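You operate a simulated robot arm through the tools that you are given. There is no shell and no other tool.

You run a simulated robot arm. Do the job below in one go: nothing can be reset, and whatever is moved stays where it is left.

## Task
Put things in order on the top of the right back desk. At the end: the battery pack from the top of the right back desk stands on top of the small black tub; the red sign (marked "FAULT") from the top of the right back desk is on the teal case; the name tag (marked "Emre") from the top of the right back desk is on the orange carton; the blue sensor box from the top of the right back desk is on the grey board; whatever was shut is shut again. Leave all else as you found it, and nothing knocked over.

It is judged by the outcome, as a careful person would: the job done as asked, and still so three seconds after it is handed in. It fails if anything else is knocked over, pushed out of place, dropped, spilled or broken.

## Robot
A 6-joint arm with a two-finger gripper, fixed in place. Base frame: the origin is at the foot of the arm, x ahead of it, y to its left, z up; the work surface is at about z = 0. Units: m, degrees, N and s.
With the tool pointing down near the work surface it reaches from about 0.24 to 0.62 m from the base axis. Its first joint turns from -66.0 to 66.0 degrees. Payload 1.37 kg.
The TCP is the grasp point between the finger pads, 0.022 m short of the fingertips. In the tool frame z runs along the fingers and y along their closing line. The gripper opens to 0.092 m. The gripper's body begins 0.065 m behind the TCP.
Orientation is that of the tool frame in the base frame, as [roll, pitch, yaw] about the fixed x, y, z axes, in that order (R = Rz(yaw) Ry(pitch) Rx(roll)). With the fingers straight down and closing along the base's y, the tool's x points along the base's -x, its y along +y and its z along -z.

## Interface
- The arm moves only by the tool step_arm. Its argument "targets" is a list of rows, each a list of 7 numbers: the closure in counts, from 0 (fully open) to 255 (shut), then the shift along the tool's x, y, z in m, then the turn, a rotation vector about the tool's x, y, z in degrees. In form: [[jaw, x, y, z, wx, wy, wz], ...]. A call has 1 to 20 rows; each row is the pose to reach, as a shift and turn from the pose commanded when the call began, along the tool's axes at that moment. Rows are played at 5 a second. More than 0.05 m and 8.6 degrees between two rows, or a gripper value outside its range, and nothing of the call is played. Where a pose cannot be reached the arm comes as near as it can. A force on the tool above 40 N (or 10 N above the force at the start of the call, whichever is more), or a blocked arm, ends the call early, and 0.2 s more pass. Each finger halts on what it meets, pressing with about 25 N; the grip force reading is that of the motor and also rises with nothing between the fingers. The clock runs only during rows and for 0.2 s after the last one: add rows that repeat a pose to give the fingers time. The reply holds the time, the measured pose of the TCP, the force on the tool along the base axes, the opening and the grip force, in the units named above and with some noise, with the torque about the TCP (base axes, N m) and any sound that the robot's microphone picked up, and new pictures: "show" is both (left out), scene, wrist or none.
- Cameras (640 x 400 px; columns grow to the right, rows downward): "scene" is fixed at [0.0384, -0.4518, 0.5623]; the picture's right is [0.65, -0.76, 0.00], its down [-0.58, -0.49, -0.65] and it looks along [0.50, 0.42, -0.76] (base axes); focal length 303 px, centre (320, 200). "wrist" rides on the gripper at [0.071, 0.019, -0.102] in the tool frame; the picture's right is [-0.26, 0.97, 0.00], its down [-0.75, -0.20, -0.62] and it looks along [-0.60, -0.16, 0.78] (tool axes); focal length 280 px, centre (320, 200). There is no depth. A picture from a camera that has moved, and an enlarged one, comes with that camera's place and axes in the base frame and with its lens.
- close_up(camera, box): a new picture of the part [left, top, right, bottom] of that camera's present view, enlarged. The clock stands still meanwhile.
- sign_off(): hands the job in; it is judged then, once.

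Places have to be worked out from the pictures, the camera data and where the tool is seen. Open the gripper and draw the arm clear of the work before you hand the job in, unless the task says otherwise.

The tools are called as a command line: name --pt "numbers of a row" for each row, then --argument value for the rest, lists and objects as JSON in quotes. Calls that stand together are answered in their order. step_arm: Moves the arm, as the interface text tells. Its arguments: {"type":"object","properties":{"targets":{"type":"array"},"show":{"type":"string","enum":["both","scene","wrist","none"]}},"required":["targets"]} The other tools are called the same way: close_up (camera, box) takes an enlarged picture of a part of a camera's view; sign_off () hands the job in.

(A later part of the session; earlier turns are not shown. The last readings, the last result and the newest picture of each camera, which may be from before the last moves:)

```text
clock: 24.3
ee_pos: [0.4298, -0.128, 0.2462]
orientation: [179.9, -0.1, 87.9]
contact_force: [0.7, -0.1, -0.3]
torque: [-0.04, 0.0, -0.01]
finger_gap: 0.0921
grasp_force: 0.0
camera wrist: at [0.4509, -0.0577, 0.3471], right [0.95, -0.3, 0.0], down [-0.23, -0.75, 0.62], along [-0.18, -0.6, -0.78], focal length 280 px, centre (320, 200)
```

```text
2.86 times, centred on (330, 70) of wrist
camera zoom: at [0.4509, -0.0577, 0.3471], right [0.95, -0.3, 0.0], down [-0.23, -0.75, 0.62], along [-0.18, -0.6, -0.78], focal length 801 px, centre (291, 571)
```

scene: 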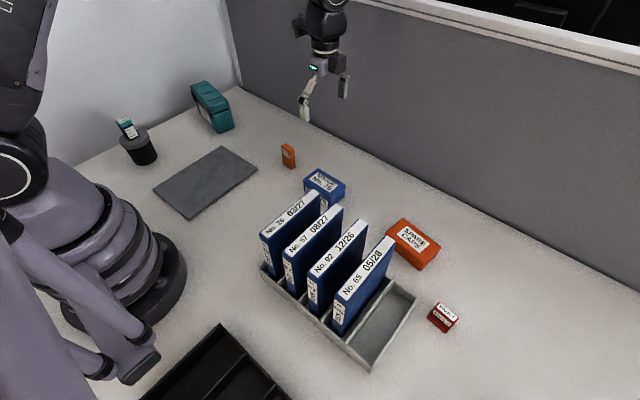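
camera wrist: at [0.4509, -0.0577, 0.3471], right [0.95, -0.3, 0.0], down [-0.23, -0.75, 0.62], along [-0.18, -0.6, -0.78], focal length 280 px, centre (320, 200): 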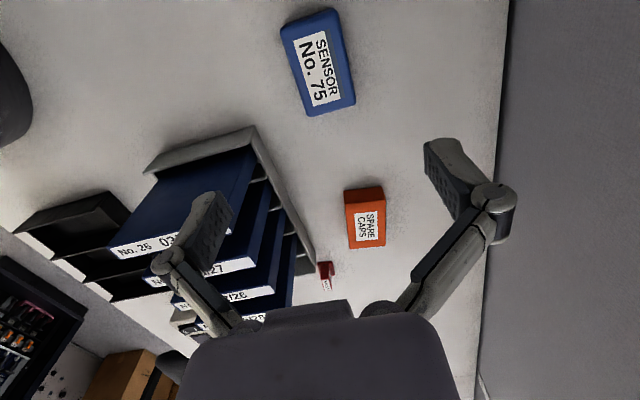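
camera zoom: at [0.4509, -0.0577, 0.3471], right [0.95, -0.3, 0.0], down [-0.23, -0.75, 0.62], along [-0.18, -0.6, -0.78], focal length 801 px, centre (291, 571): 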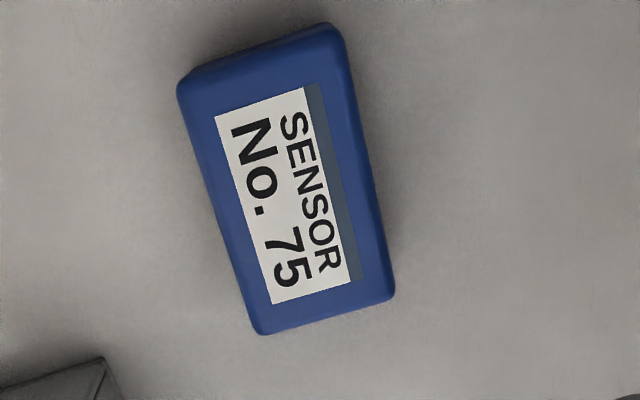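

The battery pack is standing well on the tub. The sensor box is centred under the tool, about 54 mm wide in the closing direction and 1.6° off, so I'll descend, correct the yaw and grip it.

step_arm --pt "0 -0.001 0 0.045 0 0 -1.6" --pt "0 -0.001 0 0.09 0 0 -1.6" --pt "0 -0.001 0 0.13 0 0 -1.6" --pt "0 -0.001 0 0.165 0 0 -1.6" --pt "0 -0.001 0 0.19 0 0 -1.6" --pt "0 -0.001 0 0.208 0 0 -1.6" --pt "0 -0.001 0 0.218 0 0 -1.6" --pt "0 -0.001 0 0.218 0 0 -1.6"

step_arm --pt "80 0 0 0 0 0 0" --pt "150 0 0 0 0 0 0" --pt "255 0 0 0 0 0 0" --pt "255 0 0 0 0 0 0" --pt "255 0 0 0 0 0 0"

```text
clock: 26.1
ee_pos: [0.4303, -0.129, 0.0313]
orientation: [179.9, 0.0, 89.6]
contact_force: [-0.6, 0.0, -0.2]
torque: [-0.02, 0.0, -0.03]
finger_gap: 0.0921
grasp_force: 0.1
camera wrist: at [0.449, -0.058, 0.1308], right [0.96, -0.27, 0.0], down [-0.21, -0.75, 0.62], along [-0.17, -0.6, -0.78], focal length 280 px, centre (320, 200)
```

scene: 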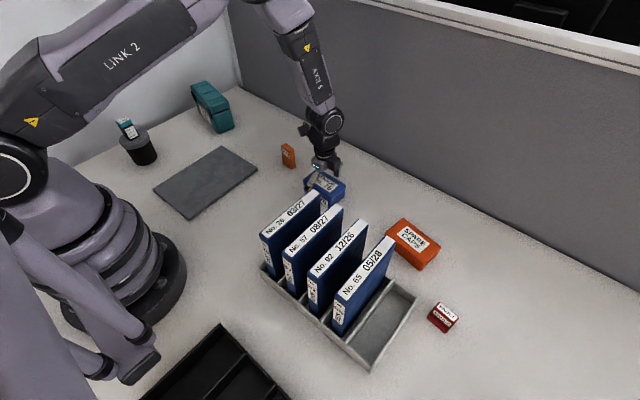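
wrist: 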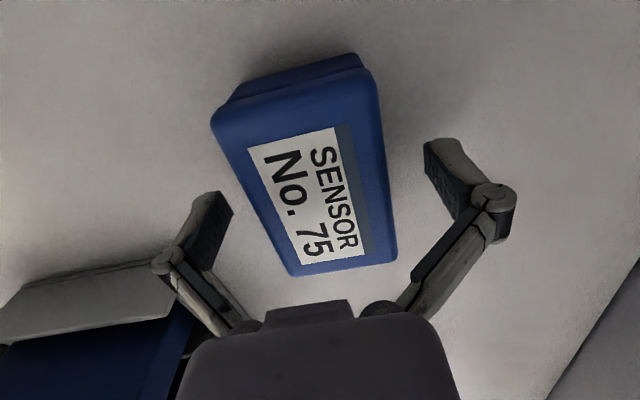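

```text
clock: 27.3
ee_pos: [0.4297, -0.1283, 0.0297]
orientation: [179.9, 0.0, 89.7]
contact_force: [-0.9, 0.5, 5.2]
torque: [-0.02, 0.02, -0.07]
finger_gap: 0.0578
grasp_force: 24.9
camera wrist: at [0.4491, -0.058, 0.1312], right [0.96, -0.27, 0.0], down [-0.21, -0.75, 0.62], along [-0.17, -0.6, -0.78], focal length 280 px, centre (320, 200)
```

scene: 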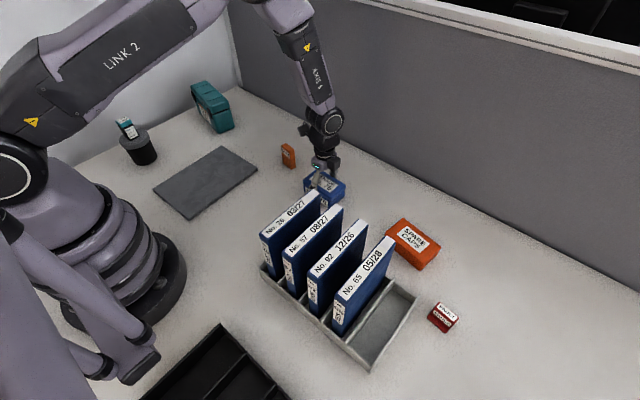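
wrist: 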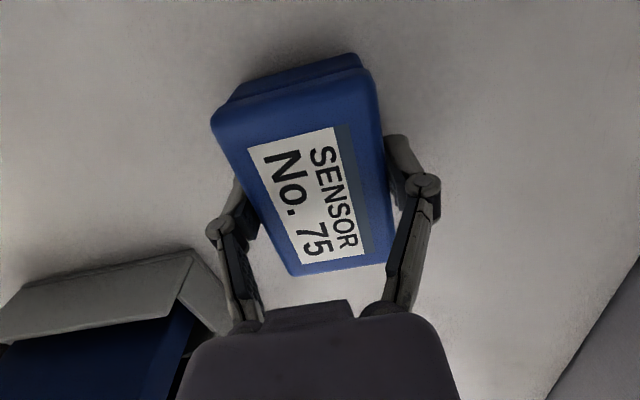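

The box is gripped at a 58 mm gap. I'll lift a little and check that it comes up as one piece.

step_arm --pt "255 0 0 -0.01 0 0 0" --pt "255 0 0 -0.03 0 0 0" --pt "255 0 0 -0.06 0 0 0" --pt "255 0 0 -0.06 0 0 0"

close_up --camera "scene" --box '[260, 110, 400, 230]'

```text
clock: 28.3
ee_pos: [0.4289, -0.1277, 0.0893]
orientation: [180.0, -0.1, 89.6]
contact_force: [0.9, -1.1, -1.6]
torque: [-0.01, -0.02, -0.01]
finger_gap: 0.0575
grasp_force: 24.6
camera wrist: at [0.4473, -0.057, 0.19], right [0.96, -0.27, 0.0], down [-0.21, -0.75, 0.62], along [-0.17, -0.6, -0.78], focal length 280 px, centre (320, 200)
```

scene: 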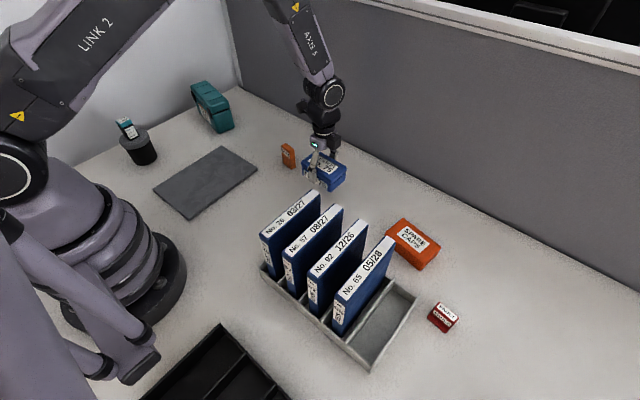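
wrist: 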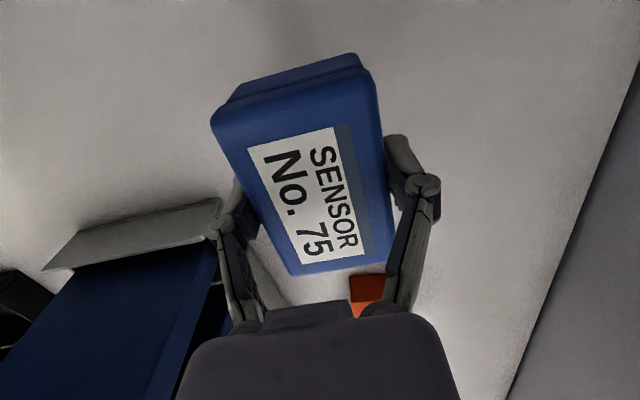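

```text
3.33 times, centred on (330, 170) of scene
camera zoom: at [0.0384, -0.4518, 0.5623], right [0.65, -0.76, 0.0], down [-0.58, -0.49, -0.65], along [0.5, 0.42, -0.76], focal length 1011 px, centre (287, 300)
```

zoom: 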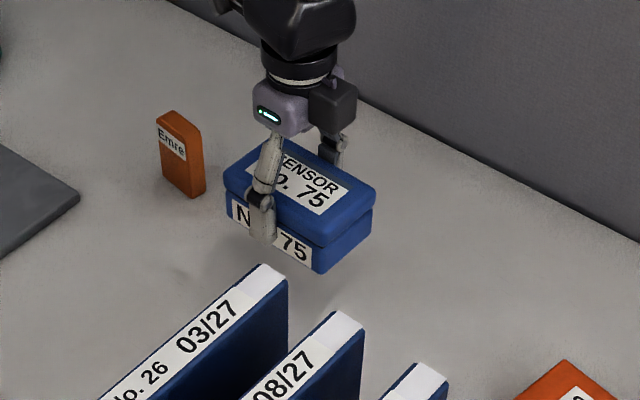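

It lifts as one piece. I'll carry it, well above the name tag, to over the grey board.

step_arm --pt "255 0 0 -0.04 0 0 0" --pt "255 0 0 -0.08 0 0 0" --pt "255 0.032 -0.0195 -0.08 0 0 0" --pt "255 0.064 -0.039 -0.08 0 0 0" --pt "255 0.096 -0.0585 -0.08 0 0 0" --pt "255 0.128 -0.078 -0.08 0 0 0" --pt "255 0.16 -0.0975 -0.08 0 0 0" --pt "255 0.193 -0.117 -0.08 0 0 0" --pt "255 0.225 -0.1365 -0.08 0 0 0" --pt "255 0.257 -0.156 -0.08 0 0 0" --pt "255 0.257 -0.156 -0.08 0 0 0"

```text
clock: 30.7
ee_pos: [0.2769, 0.1283, 0.1712]
orientation: [179.9, -0.1, 89.6]
contact_force: [0.3, -0.5, -1.0]
torque: [0.02, 0.02, 0.0]
finger_gap: 0.0576
grasp_force: 25.1
camera wrist: at [0.2955, 0.1993, 0.2718], right [0.96, -0.27, 0.0], down [-0.21, -0.75, 0.62], along [-0.17, -0.6, -0.78], focal length 280 px, centre (320, 200)
```

scene: 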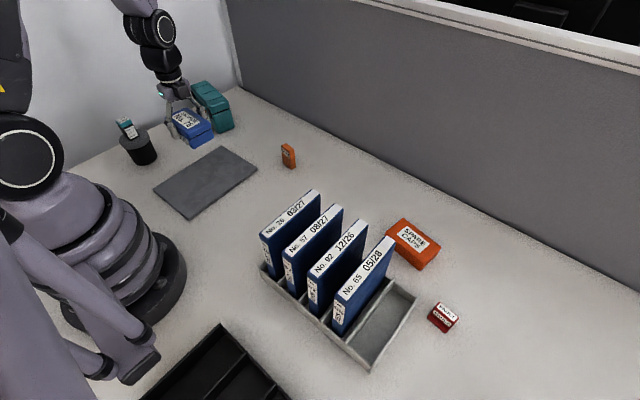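
wrist: 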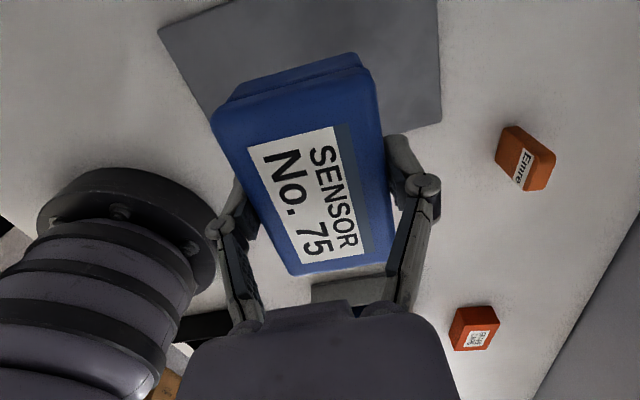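

The board corners confirm its centre at about (0.270, 0.130), so the box is well placed over it. Lowering toward the board now.

step_arm --pt "255 0 -0.003 0.04 0 0 0" --pt "255 0 -0.004 0.08 0 0 0" --pt "255 0 -0.004 0.11 0 0 0" --pt "255 0 -0.004 0.122 0 0 0" --pt "255 0 -0.004 0.122 0 0 0"

close_up --camera "scene" --box '[140, 90, 290, 230]'

```text
clock: 31.9
ee_pos: [0.2723, 0.1286, 0.0494]
orientation: [179.9, -0.1, 89.6]
contact_force: [-0.1, -0.2, -1.5]
torque: [0.0, -0.01, 0.02]
finger_gap: 0.0576
grasp_force: 24.9
camera wrist: at [0.2911, 0.2002, 0.1502], right [0.96, -0.27, 0.0], down [-0.21, -0.75, 0.62], along [-0.17, -0.6, -0.78], focal length 280 px, centre (320, 200)
```

scene: 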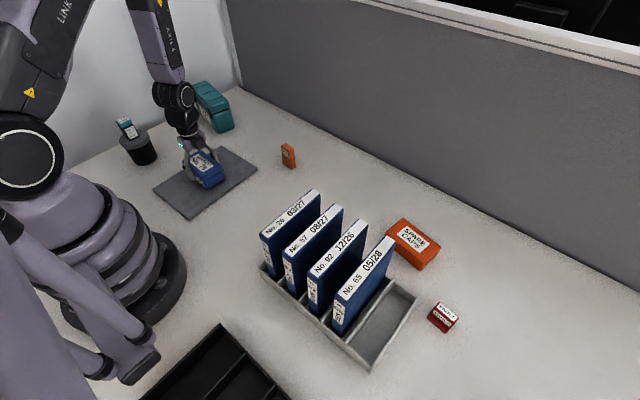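
wrist: 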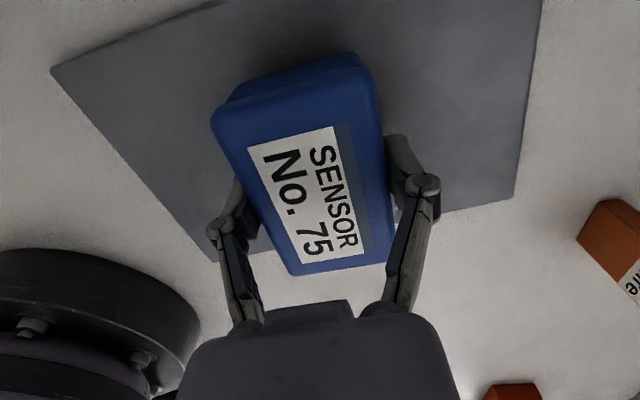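

```text
2.86 times, centred on (215, 160) of scene
camera zoom: at [0.0384, -0.4518, 0.5623], right [0.65, -0.76, 0.0], down [-0.58, -0.49, -0.65], along [0.5, 0.42, -0.76], focal length 866 px, centre (620, 314)
```

zoom: 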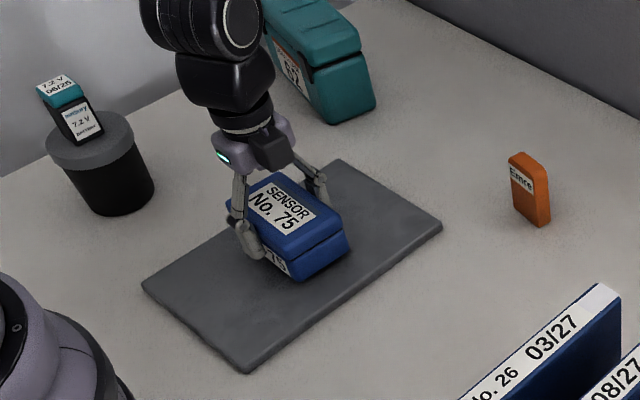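

The box is over the middle of the board, so I'll lower in 2 mm steps and watch the force.

step_arm --pt "255 0 0 0.002 0 0 0" --pt "255 0 0 0.004 0 0 0" --pt "255 0 0 0.006 0 0 0" --pt "255 0 0 0.008 0 0 0" --show "none"

```text
clock: 32.9
ee_pos: [0.2709, 0.1296, 0.0401]
orientation: [180.0, 0.0, 89.7]
contact_force: [-3.5, 5.0, 16.6]
torque: [0.08, 0.07, -0.09]
finger_gap: 0.0578
grasp_force: 24.7
```

Contact is made, with 16.6 N upward. I'll back off 1 mm and release.

step_arm --pt "255 0 0 -0.001 0 0 0" --pt "255 0 0 -0.001 0 0 0" --show "none"

step_arm --pt "90 0 0 0 0 0 0" --pt "70 0 0 0 0 0 0" --pt "30 0 0 0 0 0 0" --pt "0 0 0 0 0 0 0" --pt "0 0 0 0 0 0 0"

```text
clock: 33.5
ee_pos: [0.2709, 0.1295, 0.0403]
orientation: [180.0, -0.1, 89.6]
contact_force: [-0.3, 0.0, -0.4]
torque: [-0.02, -0.04, 0.0]
finger_gap: 0.0578
grasp_force: 25.3
```

```text
clock: 34.7
ee_pos: [0.2713, 0.1299, 0.0411]
orientation: [179.9, -0.1, 89.6]
contact_force: [-0.5, 0.1, 0.0]
torque: [0.01, 0.01, -0.01]
finger_gap: 0.0919
grasp_force: 0.1
camera wrist: at [0.2905, 0.2002, 0.1412], right [0.96, -0.27, 0.0], down [-0.21, -0.75, 0.62], along [-0.17, -0.6, -0.78], focal length 280 px, centre (320, 200)
```

scene: 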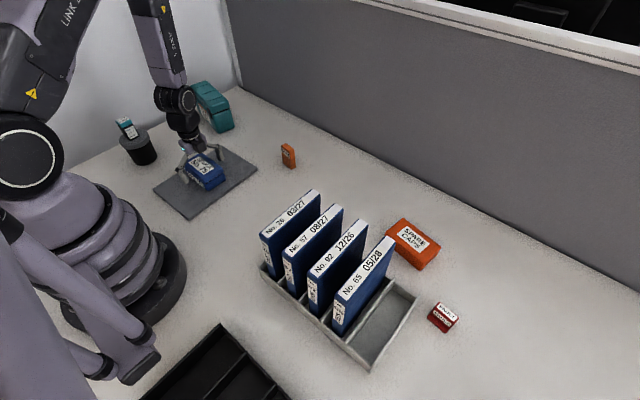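
wrist: 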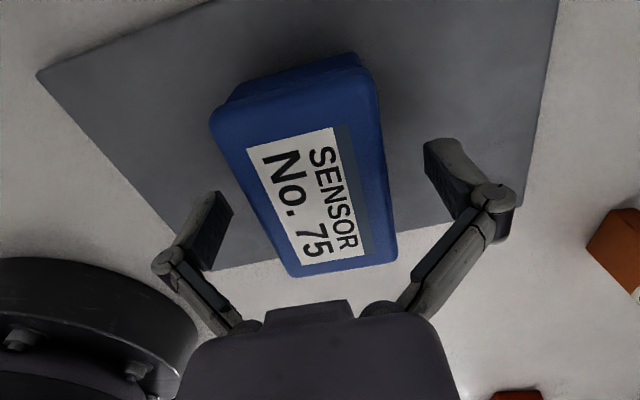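

The sensor box sits on the board. I'll lift away, then travel high over the folders to inspect the red sign.

step_arm --pt "0 0 0 -0.01 0 0 0" --pt "0 0 0 -0.04 0 0 0" --pt "0 0 0 -0.08 0 0 0" --pt "0 0 0 -0.12 0 0 0" --pt "0 0 0 -0.16 0 0 0" --pt "0 0 0 -0.2 0 0 0" --pt "0 0 0 -0.23 0 0 0" --pt "0 0 0 -0.23 0 0 0"

step_arm --pt "0 -0.0407 0.0024 0 0 0 -2.46" --pt "0 -0.0814 0.0049 0 0 0 -4.9" --pt "0 -0.1221 0.0073 0 0 0 -7.4" --pt "0 -0.1629 0.0097 0 0 0 -9.8" --pt "0 -0.2036 0.0121 0 0 0 -12.3" --pt "0 -0.2443 0.0146 0 0 0 -14.7" --pt "0 -0.285 0.017 0 0 0 -17.2" --pt "0 -0.3257 0.0194 0 0 0 -19.7" --pt "0 -0.3664 0.0219 0 0 0 -22.1" --pt "0 -0.4071 0.0243 0 0 0 -24.6" --pt "0 -0.4479 0.0267 0 0 0 -27" --pt "0 -0.4886 0.0291 0 0 0 -29.5" --pt "0 -0.5293 0.0316 0 0 0 -32" --pt "0 -0.57 0.034 0 0 0 -34.4" --pt "0 -0.57 0.034 0 0 0 -34.4"

close_up --camera "wrist" --box '[220, 0, 440, 140]'

close_up --camera "scene" --box '[90, 70, 330, 230]'

```text
clock: 36.5
ee_pos: [0.2719, 0.1295, 0.2698]
orientation: [179.9, -0.1, 89.6]
contact_force: [-0.9, 0.0, -0.2]
torque: [-0.01, -0.01, 0.0]
finger_gap: 0.092
grasp_force: 0.1
camera wrist: at [0.2912, 0.2, 0.3714], right [0.96, -0.27, 0.0], down [-0.21, -0.75, 0.62], along [-0.17, -0.6, -0.78], focal length 280 px, centre (320, 200)
```

scene: 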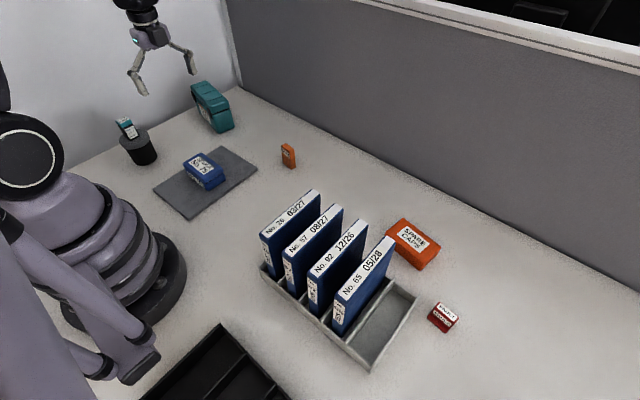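
wrist: 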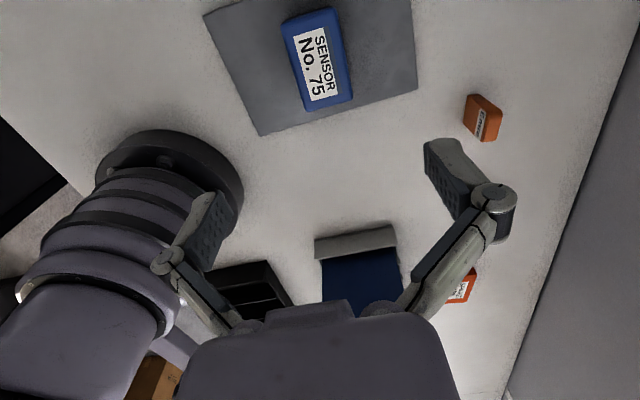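

```text
clock: 39.7
ee_pos: [0.3011, -0.441, 0.2692]
orientation: [179.9, 0.0, 124.1]
contact_force: [-0.4, -0.6, -0.7]
torque: [0.02, 0.01, 0.02]
finger_gap: 0.0917
grasp_force: 0.0
camera wrist: at [0.2766, -0.372, 0.3697], right [0.95, 0.32, 0.0], down [0.25, -0.74, 0.62], along [0.2, -0.59, -0.78], focal length 280 px, centre (320, 200)
```

scene: 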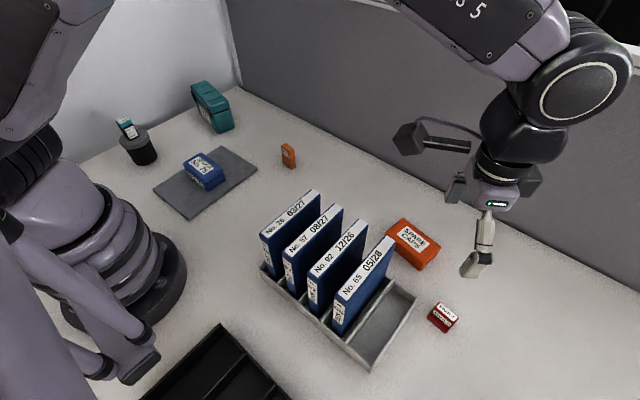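
wrist: 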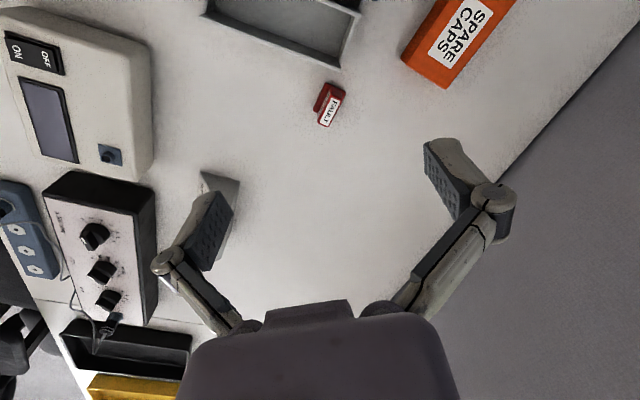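

```text
2.86 times, centred on (330, 70) of wrist
camera zoom: at [0.2766, -0.372, 0.3697], right [0.95, 0.32, 0.0], down [0.25, -0.74, 0.62], along [0.2, -0.59, -0.78], focal length 801 px, centre (291, 571)
```

zoom: 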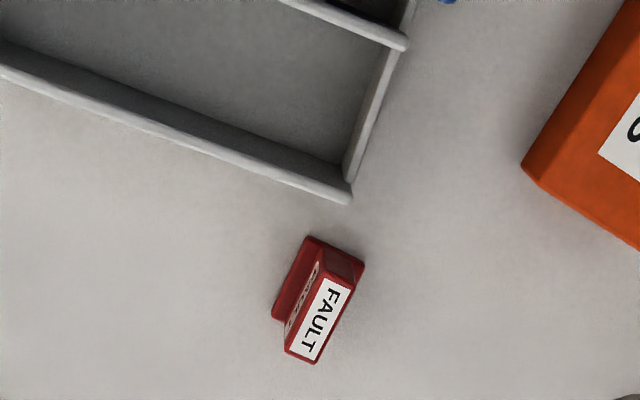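

```text
2.50 times, centred on (210, 150) of scene
camera zoom: at [0.0384, -0.4518, 0.5623], right [0.65, -0.76, 0.0], down [-0.58, -0.49, -0.65], along [0.5, 0.42, -0.76], focal length 758 px, centre (595, 325)
```

zoom: 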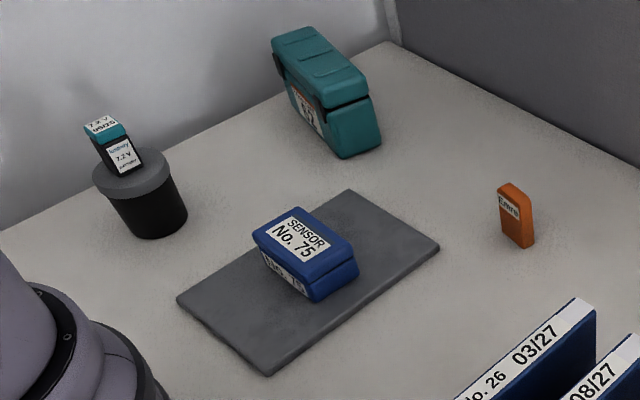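

The red sign is an upright panel on a small foot, at about (0.332, -0.489) and close to the rack's end. I'll turn so the fingers close along x, across the panel's thickness, and come lower to inspect its shape and height.

step_arm --pt "0 -0.011 0.0012 0.02 0 0 7.6" --pt "0 -0.022 0.0025 0.04 0 0 15.2" --pt "0 -0.034 0.0037 0.06 0 0 22.8" --pt "0 -0.045 0.005 0.08 0 0 30.4" --pt "0 -0.0556 0.0008 0.1 0 0 38" --pt "0 -0.0556 0.0008 0.1 0 0 38"

close_up --camera "wrist" --box '[260, 40, 400, 140]'

close_up --camera "scene" --box '[400, 260, 500, 350]'

```text
clock: 41.1
ee_pos: [0.3334, -0.4875, 0.1694]
orientation: [179.9, -0.2, 85.9]
contact_force: [0.0, 0.7, 0.5]
torque: [-0.01, 0.02, 0.01]
finger_gap: 0.0918
grasp_force: 0.1
camera wrist: at [0.357, -0.4179, 0.27], right [0.94, -0.33, 0.0], down [-0.26, -0.74, 0.62], along [-0.21, -0.59, -0.78], focal length 280 px, centre (320, 200)
```

scene: 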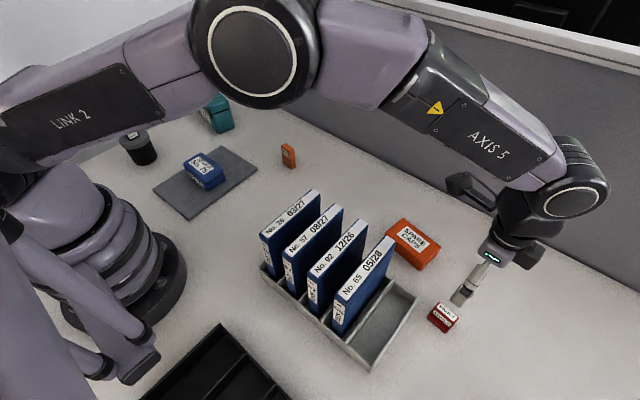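
wrist: 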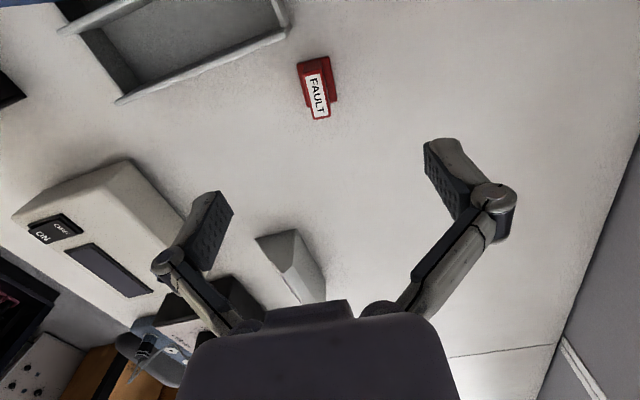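

```text
4.00 times, centred on (330, 90) of wrist
camera zoom: at [0.357, -0.4179, 0.27], right [0.94, -0.33, 0.0], down [-0.26, -0.74, 0.62], along [-0.21, -0.59, -0.78], focal length 1122 px, centre (280, 640)
```

zoom: 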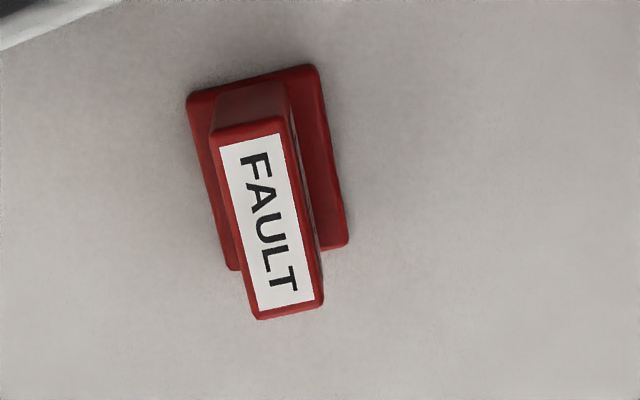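

```text
4.44 times, centred on (450, 305) of scene
camera zoom: at [0.0384, -0.4518, 0.5623], right [0.65, -0.76, 0.0], down [-0.58, -0.49, -0.65], along [0.5, 0.42, -0.76], focal length 1347 px, centre (-258, -267)
```

zoom: 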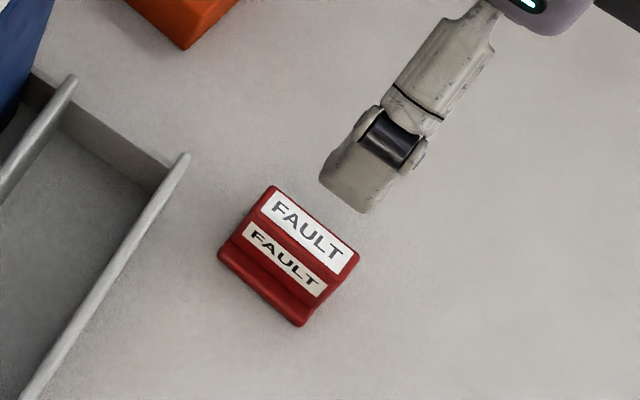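

The sign is T-shaped: a foot about 29×39 mm, with an upright 15 mm thick and 39 mm tall. I'll align to it, descend so the fingertips stop just above the foot, and grip the upright.

step_arm --pt "0 -0.001 -0.001 0.035 0 0 1.3" --pt "0 -0.0025 -0.0025 0.07 0 0 2.6" --pt "0 -0.0025 -0.0025 0.1 0 0 2.6" --pt "0 -0.0025 -0.0025 0.12 0 0 2.6" --pt "0 -0.0025 -0.0025 0.134 0 0 2.6" --pt "0 -0.0025 -0.0025 0.134 0 0 2.6"

close_up --camera "wrist" --box '[180, 60, 500, 260]'

close_up --camera "scene" --box '[360, 180, 560, 350]'

```text
clock: 42.5
ee_pos: [0.3306, -0.4892, 0.0358]
orientation: [179.9, -0.1, 83.3]
contact_force: [-0.2, -0.2, 0.3]
torque: [0.0, 0.0, -0.04]
finger_gap: 0.0922
grasp_force: 0.0
camera wrist: at [0.3572, -0.4207, 0.1365], right [0.93, -0.37, 0.0], down [-0.29, -0.73, 0.62], along [-0.23, -0.58, -0.78], focal length 280 px, centre (320, 200)
```

scene: 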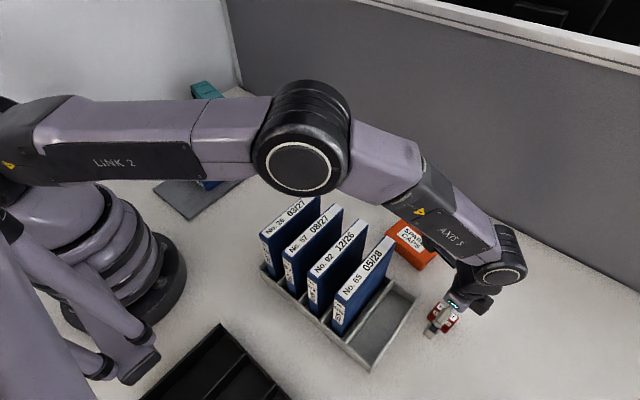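
wrist: 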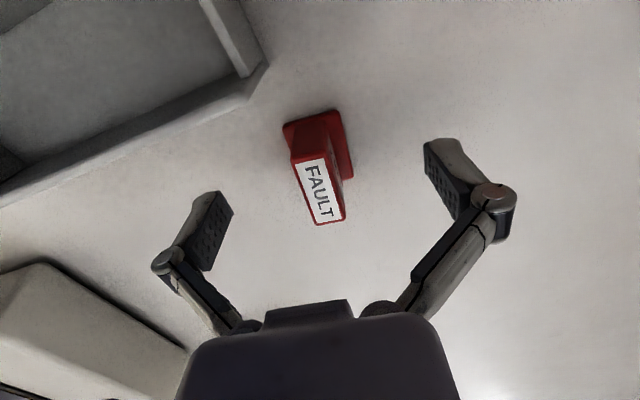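

```text
2.00 times, centred on (340, 160) of wrist
camera zoom: at [0.3572, -0.4207, 0.1365], right [0.93, -0.37, 0.0], down [-0.29, -0.73, 0.62], along [-0.23, -0.58, -0.78], focal length 561 px, centre (280, 280)
```

zoom: 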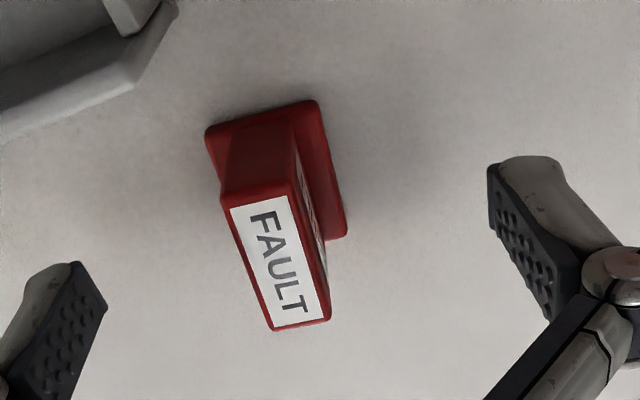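

```text
2.35 times, centred on (460, 265) of scene
camera zoom: at [0.0384, -0.4518, 0.5623], right [0.65, -0.76, 0.0], down [-0.58, -0.49, -0.65], along [0.5, 0.42, -0.76], focal length 713 px, centre (-9, 47)
```

zoom: 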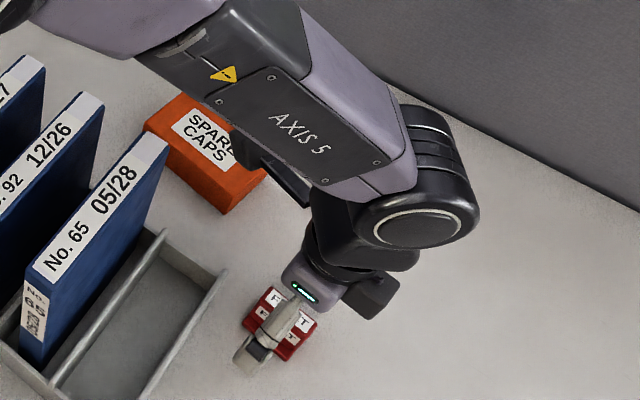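

The sign is centred between the fingers with the foot below the tips, so I'll close now.

step_arm --pt "120 0 0 0 0 0 0" --pt "180 0 0 0 0 0 0" --pt "255 0 0 0 0 0 0" --pt "255 0 0 0 0 0 0" --pt "255 0 0 0 0 0 0" --pt "255 0 0 0 0 0 0"

close_up --camera "wrist" --box '[180, 60, 500, 260]'

```text
clock: 43.9
ee_pos: [0.3306, -0.4897, 0.0353]
orientation: [179.8, -0.1, 83.5]
contact_force: [-1.1, -0.2, 0.6]
torque: [-0.01, -0.02, -0.02]
finger_gap: 0.0148
grasp_force: 25.0
camera wrist: at [0.3572, -0.4207, 0.1368], right [0.93, -0.37, 0.0], down [-0.29, -0.73, 0.62], along [-0.23, -0.58, -0.78], focal length 280 px, centre (320, 200)
```

scene: 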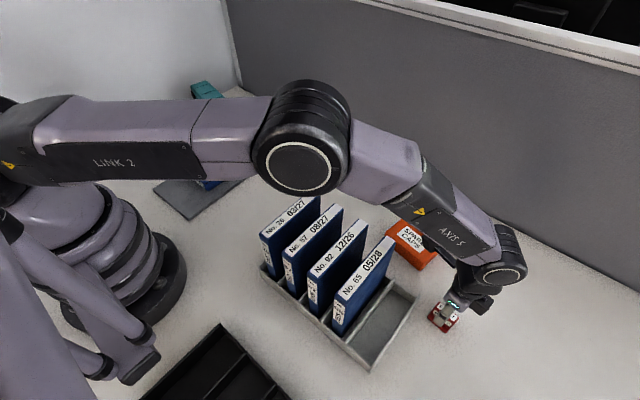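
wrist: 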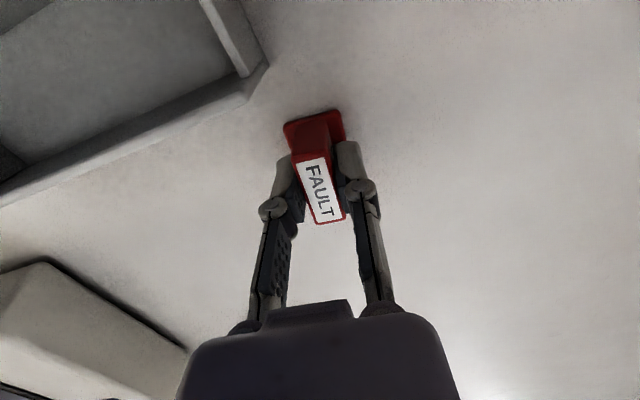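

```text
2.00 times, centred on (340, 160) of wrist
camera zoom: at [0.3572, -0.4207, 0.1368], right [0.93, -0.37, 0.0], down [-0.29, -0.73, 0.62], along [-0.23, -0.58, -0.78], focal length 561 px, centre (280, 280)
```

zoom: 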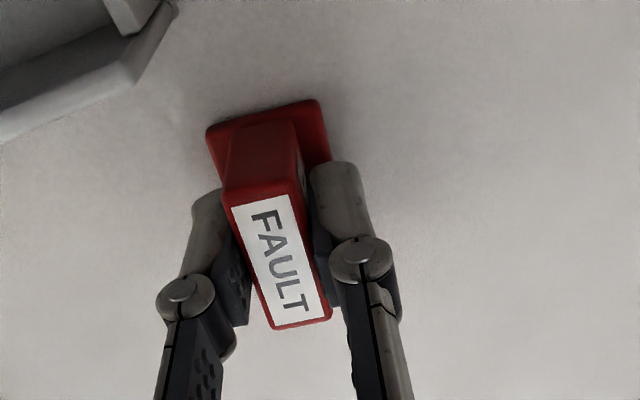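

The upright is held, with a 14.8 mm gap. I'll lift straight up well above the folders.

step_arm --pt "255 0 0 -0.01 0 0 0" --pt "255 0 0 -0.035 0 0 0" --pt "255 0 0 -0.075 0 0 0" --pt "255 0 0 -0.115 0 0 0" --pt "255 0 0 -0.155 0 0 0" --pt "255 0 0 -0.195 0 0 0" --pt "255 0 0 -0.235 0 0 0" --pt "255 0 0 -0.235 0 0 0"

```text
clock: 45.7
ee_pos: [0.3312, -0.4902, 0.2719]
orientation: [-179.9, -0.1, 83.4]
contact_force: [0.6, 0.4, -0.7]
torque: [0.02, -0.01, 0.0]
finger_gap: 0.0146
grasp_force: 24.6
camera wrist: at [0.3581, -0.4213, 0.3724], right [0.93, -0.37, 0.0], down [-0.29, -0.73, 0.62], along [-0.23, -0.58, -0.78], focal length 280 px, centre (320, 200)
```

scene: 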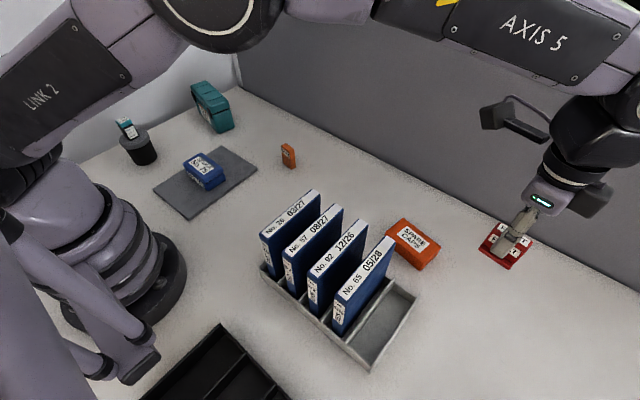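
wrist: 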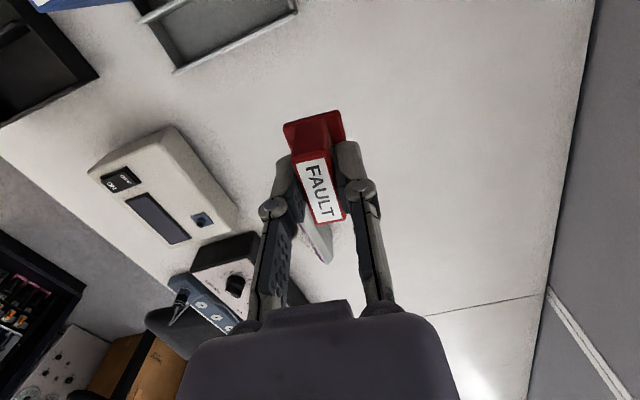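

The sign is securely held. I'll carry it high across to just short of the teal case, turning the tool so the camera faces the case.

step_arm --pt "255 0.0413 -0.0009 0 0 0 -4.72" --pt "255 0.0825 -0.0018 0 0 0 -9.44" --pt "255 0.1238 -0.0027 0 0 0 -14.2" --pt "255 0.165 -0.0036 0 0 0 -18.9" --pt "255 0.2063 -0.0045 0 0 0 -23.6" --pt "255 0.2475 -0.0054 0 0 0 -28.3" --pt "255 0.2888 -0.0063 0 0 0 -33" --pt "255 0.33 -0.0072 0 0 0 -37.8" --pt "255 0.3713 -0.0081 0 0 0 -42.5" --pt "255 0.4126 -0.0089 0 0 0 -47.2" --pt "255 0.4538 -0.0098 0 0 0 -51.9" --pt "255 0.4951 -0.0107 0 0 0 -56.7" --pt "255 0.5363 -0.0116 0 0 0 -61.4" --pt "255 0.5776 -0.0125 0 0 0 -66.1" --pt "255 0.6188 -0.0134 0 0 0 -70.8" --pt "255 0.6601 -0.0143 0 0 0 -75.6" --pt "255 0.7013 -0.0152 0 0 0 -80.3" --pt "255 0.7426 -0.0161 0 0 0 -85" --pt "255 0.7426 -0.0161 0 0 0 -85"

close_up --camera "wrist" --box '[280, 100, 480, 230]'

```text
clock: 49.7
ee_pos: [0.4007, 0.2512, 0.2704]
orientation: [179.9, 0.0, 168.4]
contact_force: [-0.5, 0.0, -0.3]
torque: [-0.04, -0.02, -0.05]
finger_gap: 0.0149
grasp_force: 24.6
camera wrist: at [0.3347, 0.2846, 0.3718], right [0.45, 0.89, 0.0], down [0.7, -0.35, 0.63], along [0.56, -0.28, -0.78], focal length 280 px, centre (320, 200)
```

scene: 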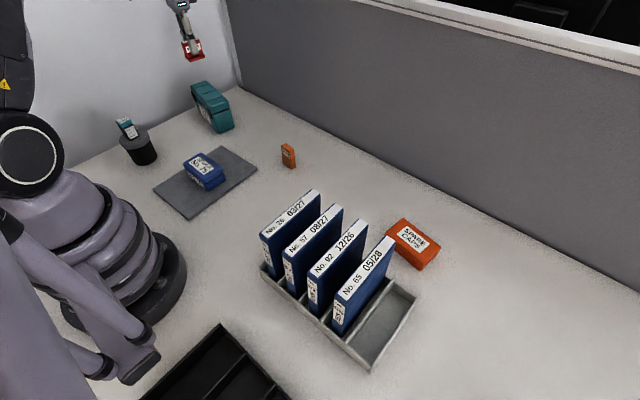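
wrist: 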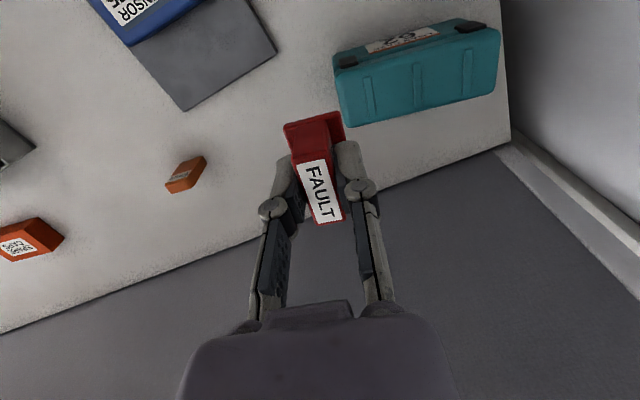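

```text
3.08 times, centred on (380, 165) of wrist
camera zoom: at [0.3347, 0.2846, 0.3718], right [0.45, 0.89, 0.0], down [0.7, -0.35, 0.63], along [0.56, -0.28, -0.78], focal length 863 px, centre (135, 308)
```

zoom: 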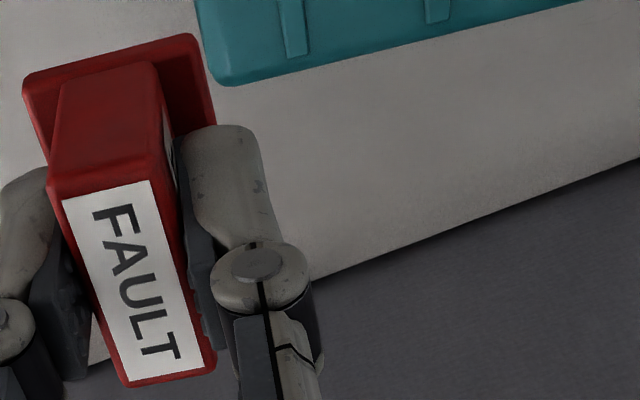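

close_up --camera "wrist" --box '[320, 0, 520, 140]'

```text
2.86 times, centred on (420, 70) of wrist
camera zoom: at [0.3347, 0.2846, 0.3718], right [0.45, 0.89, 0.0], down [0.7, -0.35, 0.63], along [0.56, -0.28, -0.78], focal length 801 px, centre (34, 571)
```

zoom: 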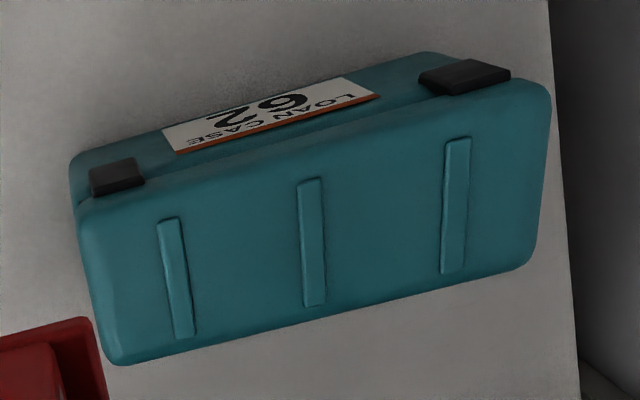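

Seen from here, the case lid has three low ribs 46 mm apart, with a clear gap of about 37 mm between them. I'll set the 29 mm foot between the first and second ribs, at about (0.447, 0.309), so I'm moving over that spot and partway down.

step_arm --pt "255 -0.017 0.033 0 0 0 0" --pt "255 -0.034 0.066 0 0 0 0" --pt "255 -0.034 0.066 0.04 0 0 0" --pt "255 -0.034 0.066 0.08 0 0 0" --pt "255 -0.034 0.066 0.115 0 0 0" --pt "255 -0.034 0.066 0.115 0 0 0"

close_up --camera "wrist" --box '[200, 20, 480, 200]'

close_up --camera "scene" --box '[170, 50, 270, 150]'

```text
clock: 51.1
ee_pos: [0.4469, 0.3088, 0.1561]
orientation: [179.9, 0.1, 168.5]
contact_force: [0.4, 0.0, 0.5]
torque: [0.0, 0.04, -0.01]
finger_gap: 0.0148
grasp_force: 25.4
camera wrist: at [0.3813, 0.3422, 0.2572], right [0.45, 0.89, 0.0], down [0.7, -0.35, 0.63], along [0.56, -0.28, -0.78], focal length 280 px, centre (320, 200)
```

scene: 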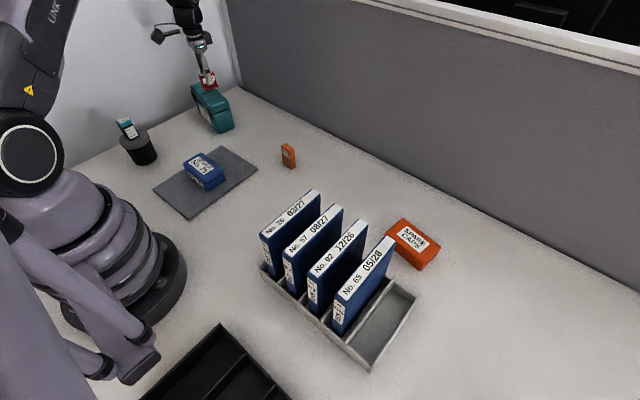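
wrist: 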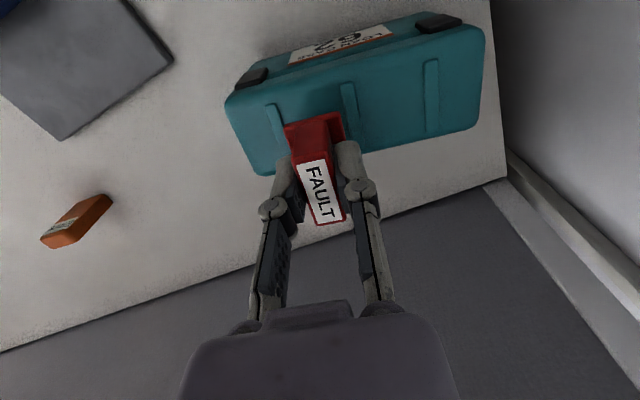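

```text
2.22 times, centred on (340, 110) of wrist
camera zoom: at [0.3813, 0.3422, 0.2572], right [0.45, 0.89, 0.0], down [0.7, -0.35, 0.63], along [0.56, -0.28, -0.78], focal length 623 px, centre (276, 400)
```

zoom: 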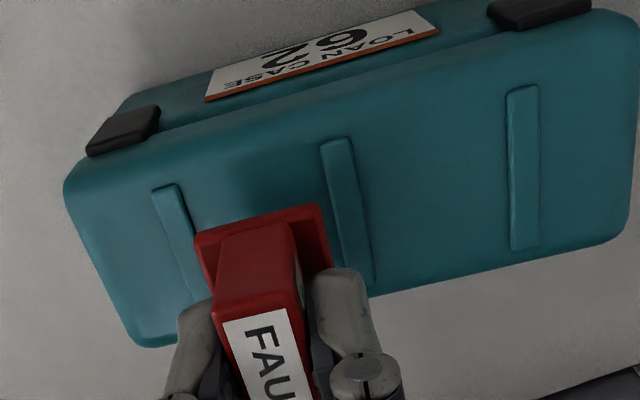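

```text
4.00 times, centred on (220, 100) of scene
camera zoom: at [0.0384, -0.4518, 0.5623], right [0.65, -0.76, 0.0], down [-0.58, -0.49, -0.65], along [0.5, 0.42, -0.76], focal length 1213 px, centre (720, 600)
```

zoom: 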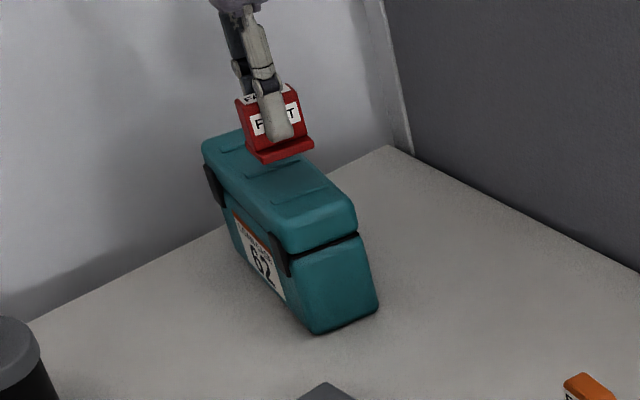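

The foot is almost centred between the ribs. I'll make a small correction and lower slowly while watching the force.

step_arm --pt "255 0.002 -0.002 0.008 0 0 0" --pt "255 0.002 -0.002 0.016 0 0 0" --pt "255 0.002 -0.002 0.016 0 0 0" --show "none"

step_arm --pt "255 0 0 0.002 0 0 0" --pt "255 0 0 0.004 0 0 0" --show "none"

```text
clock: 51.9
ee_pos: [0.4443, 0.3059, 0.1409]
orientation: [179.9, 0.0, 168.4]
contact_force: [0.3, -0.1, 0.6]
torque: [0.0, 0.02, -0.01]
finger_gap: 0.0148
grasp_force: 25.1
```

```text
clock: 52.5
ee_pos: [0.4425, 0.3066, 0.1374]
orientation: [179.9, 0.1, 168.4]
contact_force: [0.7, 0.5, -0.3]
torque: [0.01, -0.02, -0.01]
finger_gap: 0.0149
grasp_force: 25.2
```

No contact yet, so I'll continue in small steps.

step_arm --pt "255 0 0 0.0015 0 0 0" --pt "255 0 0 0.003 0 0 0" --show "none"

```text
clock: 53.1
ee_pos: [0.4443, 0.3068, 0.1362]
orientation: [179.9, 0.3, 168.4]
contact_force: [-3.5, -5.1, 19.3]
torque: [-0.09, 0.21, 0.01]
finger_gap: 0.0149
grasp_force: 24.6
```

Contact is at TCP z ≈ 0.136. I'll relieve the pressure slightly and check how the foot sits before releasing.

step_arm --pt "255 0 0 -0.001 0 0 0" --pt "255 0 0 -0.001 0 0 0"

close_up --camera "wrist" --box '[200, 50, 440, 240]'

close_up --camera "scene" --box '[190, 60, 260, 130]'

```text
clock: 53.7
ee_pos: [0.4447, 0.3066, 0.1365]
orientation: [179.9, 0.2, 168.4]
contact_force: [2.8, 1.2, 8.5]
torque: [0.03, -0.08, -0.03]
finger_gap: 0.0148
grasp_force: 25.2
camera wrist: at [0.3775, 0.3403, 0.2361], right [0.45, 0.89, 0.0], down [0.69, -0.35, 0.63], along [0.56, -0.28, -0.78], focal length 280 px, centre (320, 200)
```

scene: 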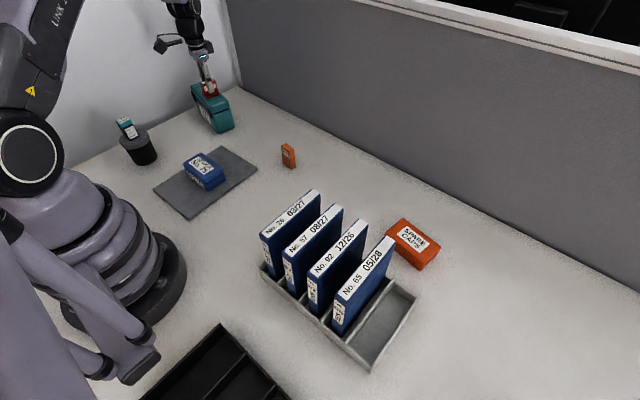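
wrist: 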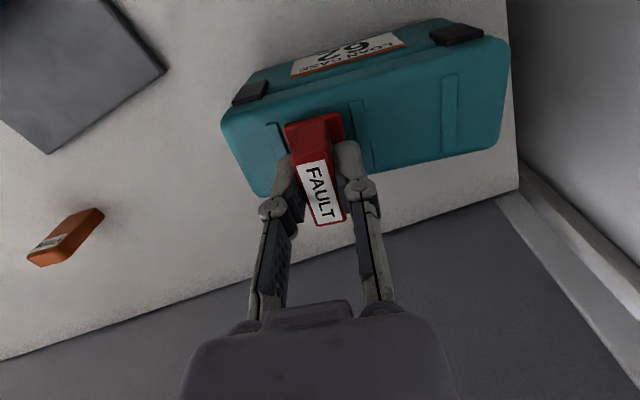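

```text
2.11 times, centred on (320, 145) of wrist
camera zoom: at [0.3775, 0.3403, 0.2361], right [0.45, 0.89, 0.0], down [0.69, -0.35, 0.63], along [0.56, -0.28, -0.78], focal length 590 px, centre (320, 316)
```

zoom: 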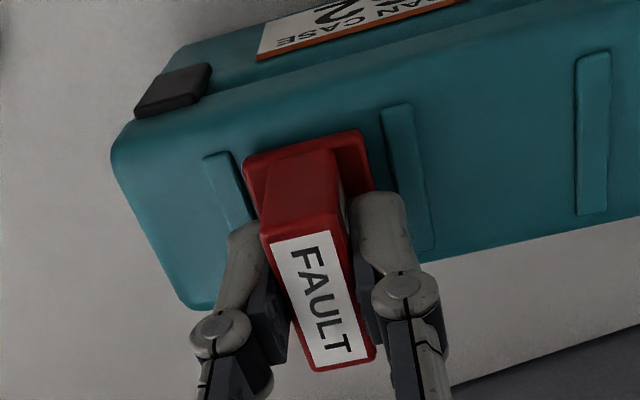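

```text
5.71 times, centred on (225, 95) of scene
camera zoom: at [0.0384, -0.4518, 0.5622], right [0.65, -0.76, 0.0], down [-0.58, -0.49, -0.65], along [0.5, 0.42, -0.76], focal length 1732 px, centre (863, 800)
```

zoom: 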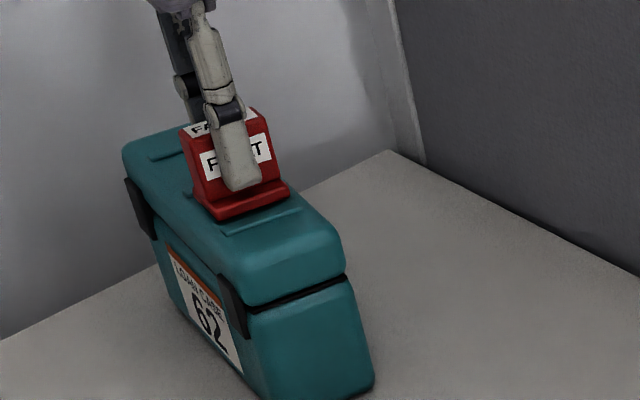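

The foot lies between the ribs but is slightly nearer to rib 1. I'll raise it 4 mm, shift 1.5 mm toward the middle, and set it down again gently.

step_arm --pt "255 0 0 -0.004 0 0 0" --pt "255 0 0.0015 -0.004 0 0 0" --pt "255 0 0.0015 -0.001 0 0 0" --pt "255 0 0.0015 -0.0003 0 0 0" --show "none"

```text
clock: 54.7
ee_pos: [0.4445, 0.3085, 0.1367]
orientation: [180.0, 0.1, 168.4]
contact_force: [-0.6, 0.0, 2.8]
torque: [-0.01, 0.0, 0.0]
finger_gap: 0.0151
grasp_force: 25.2
```

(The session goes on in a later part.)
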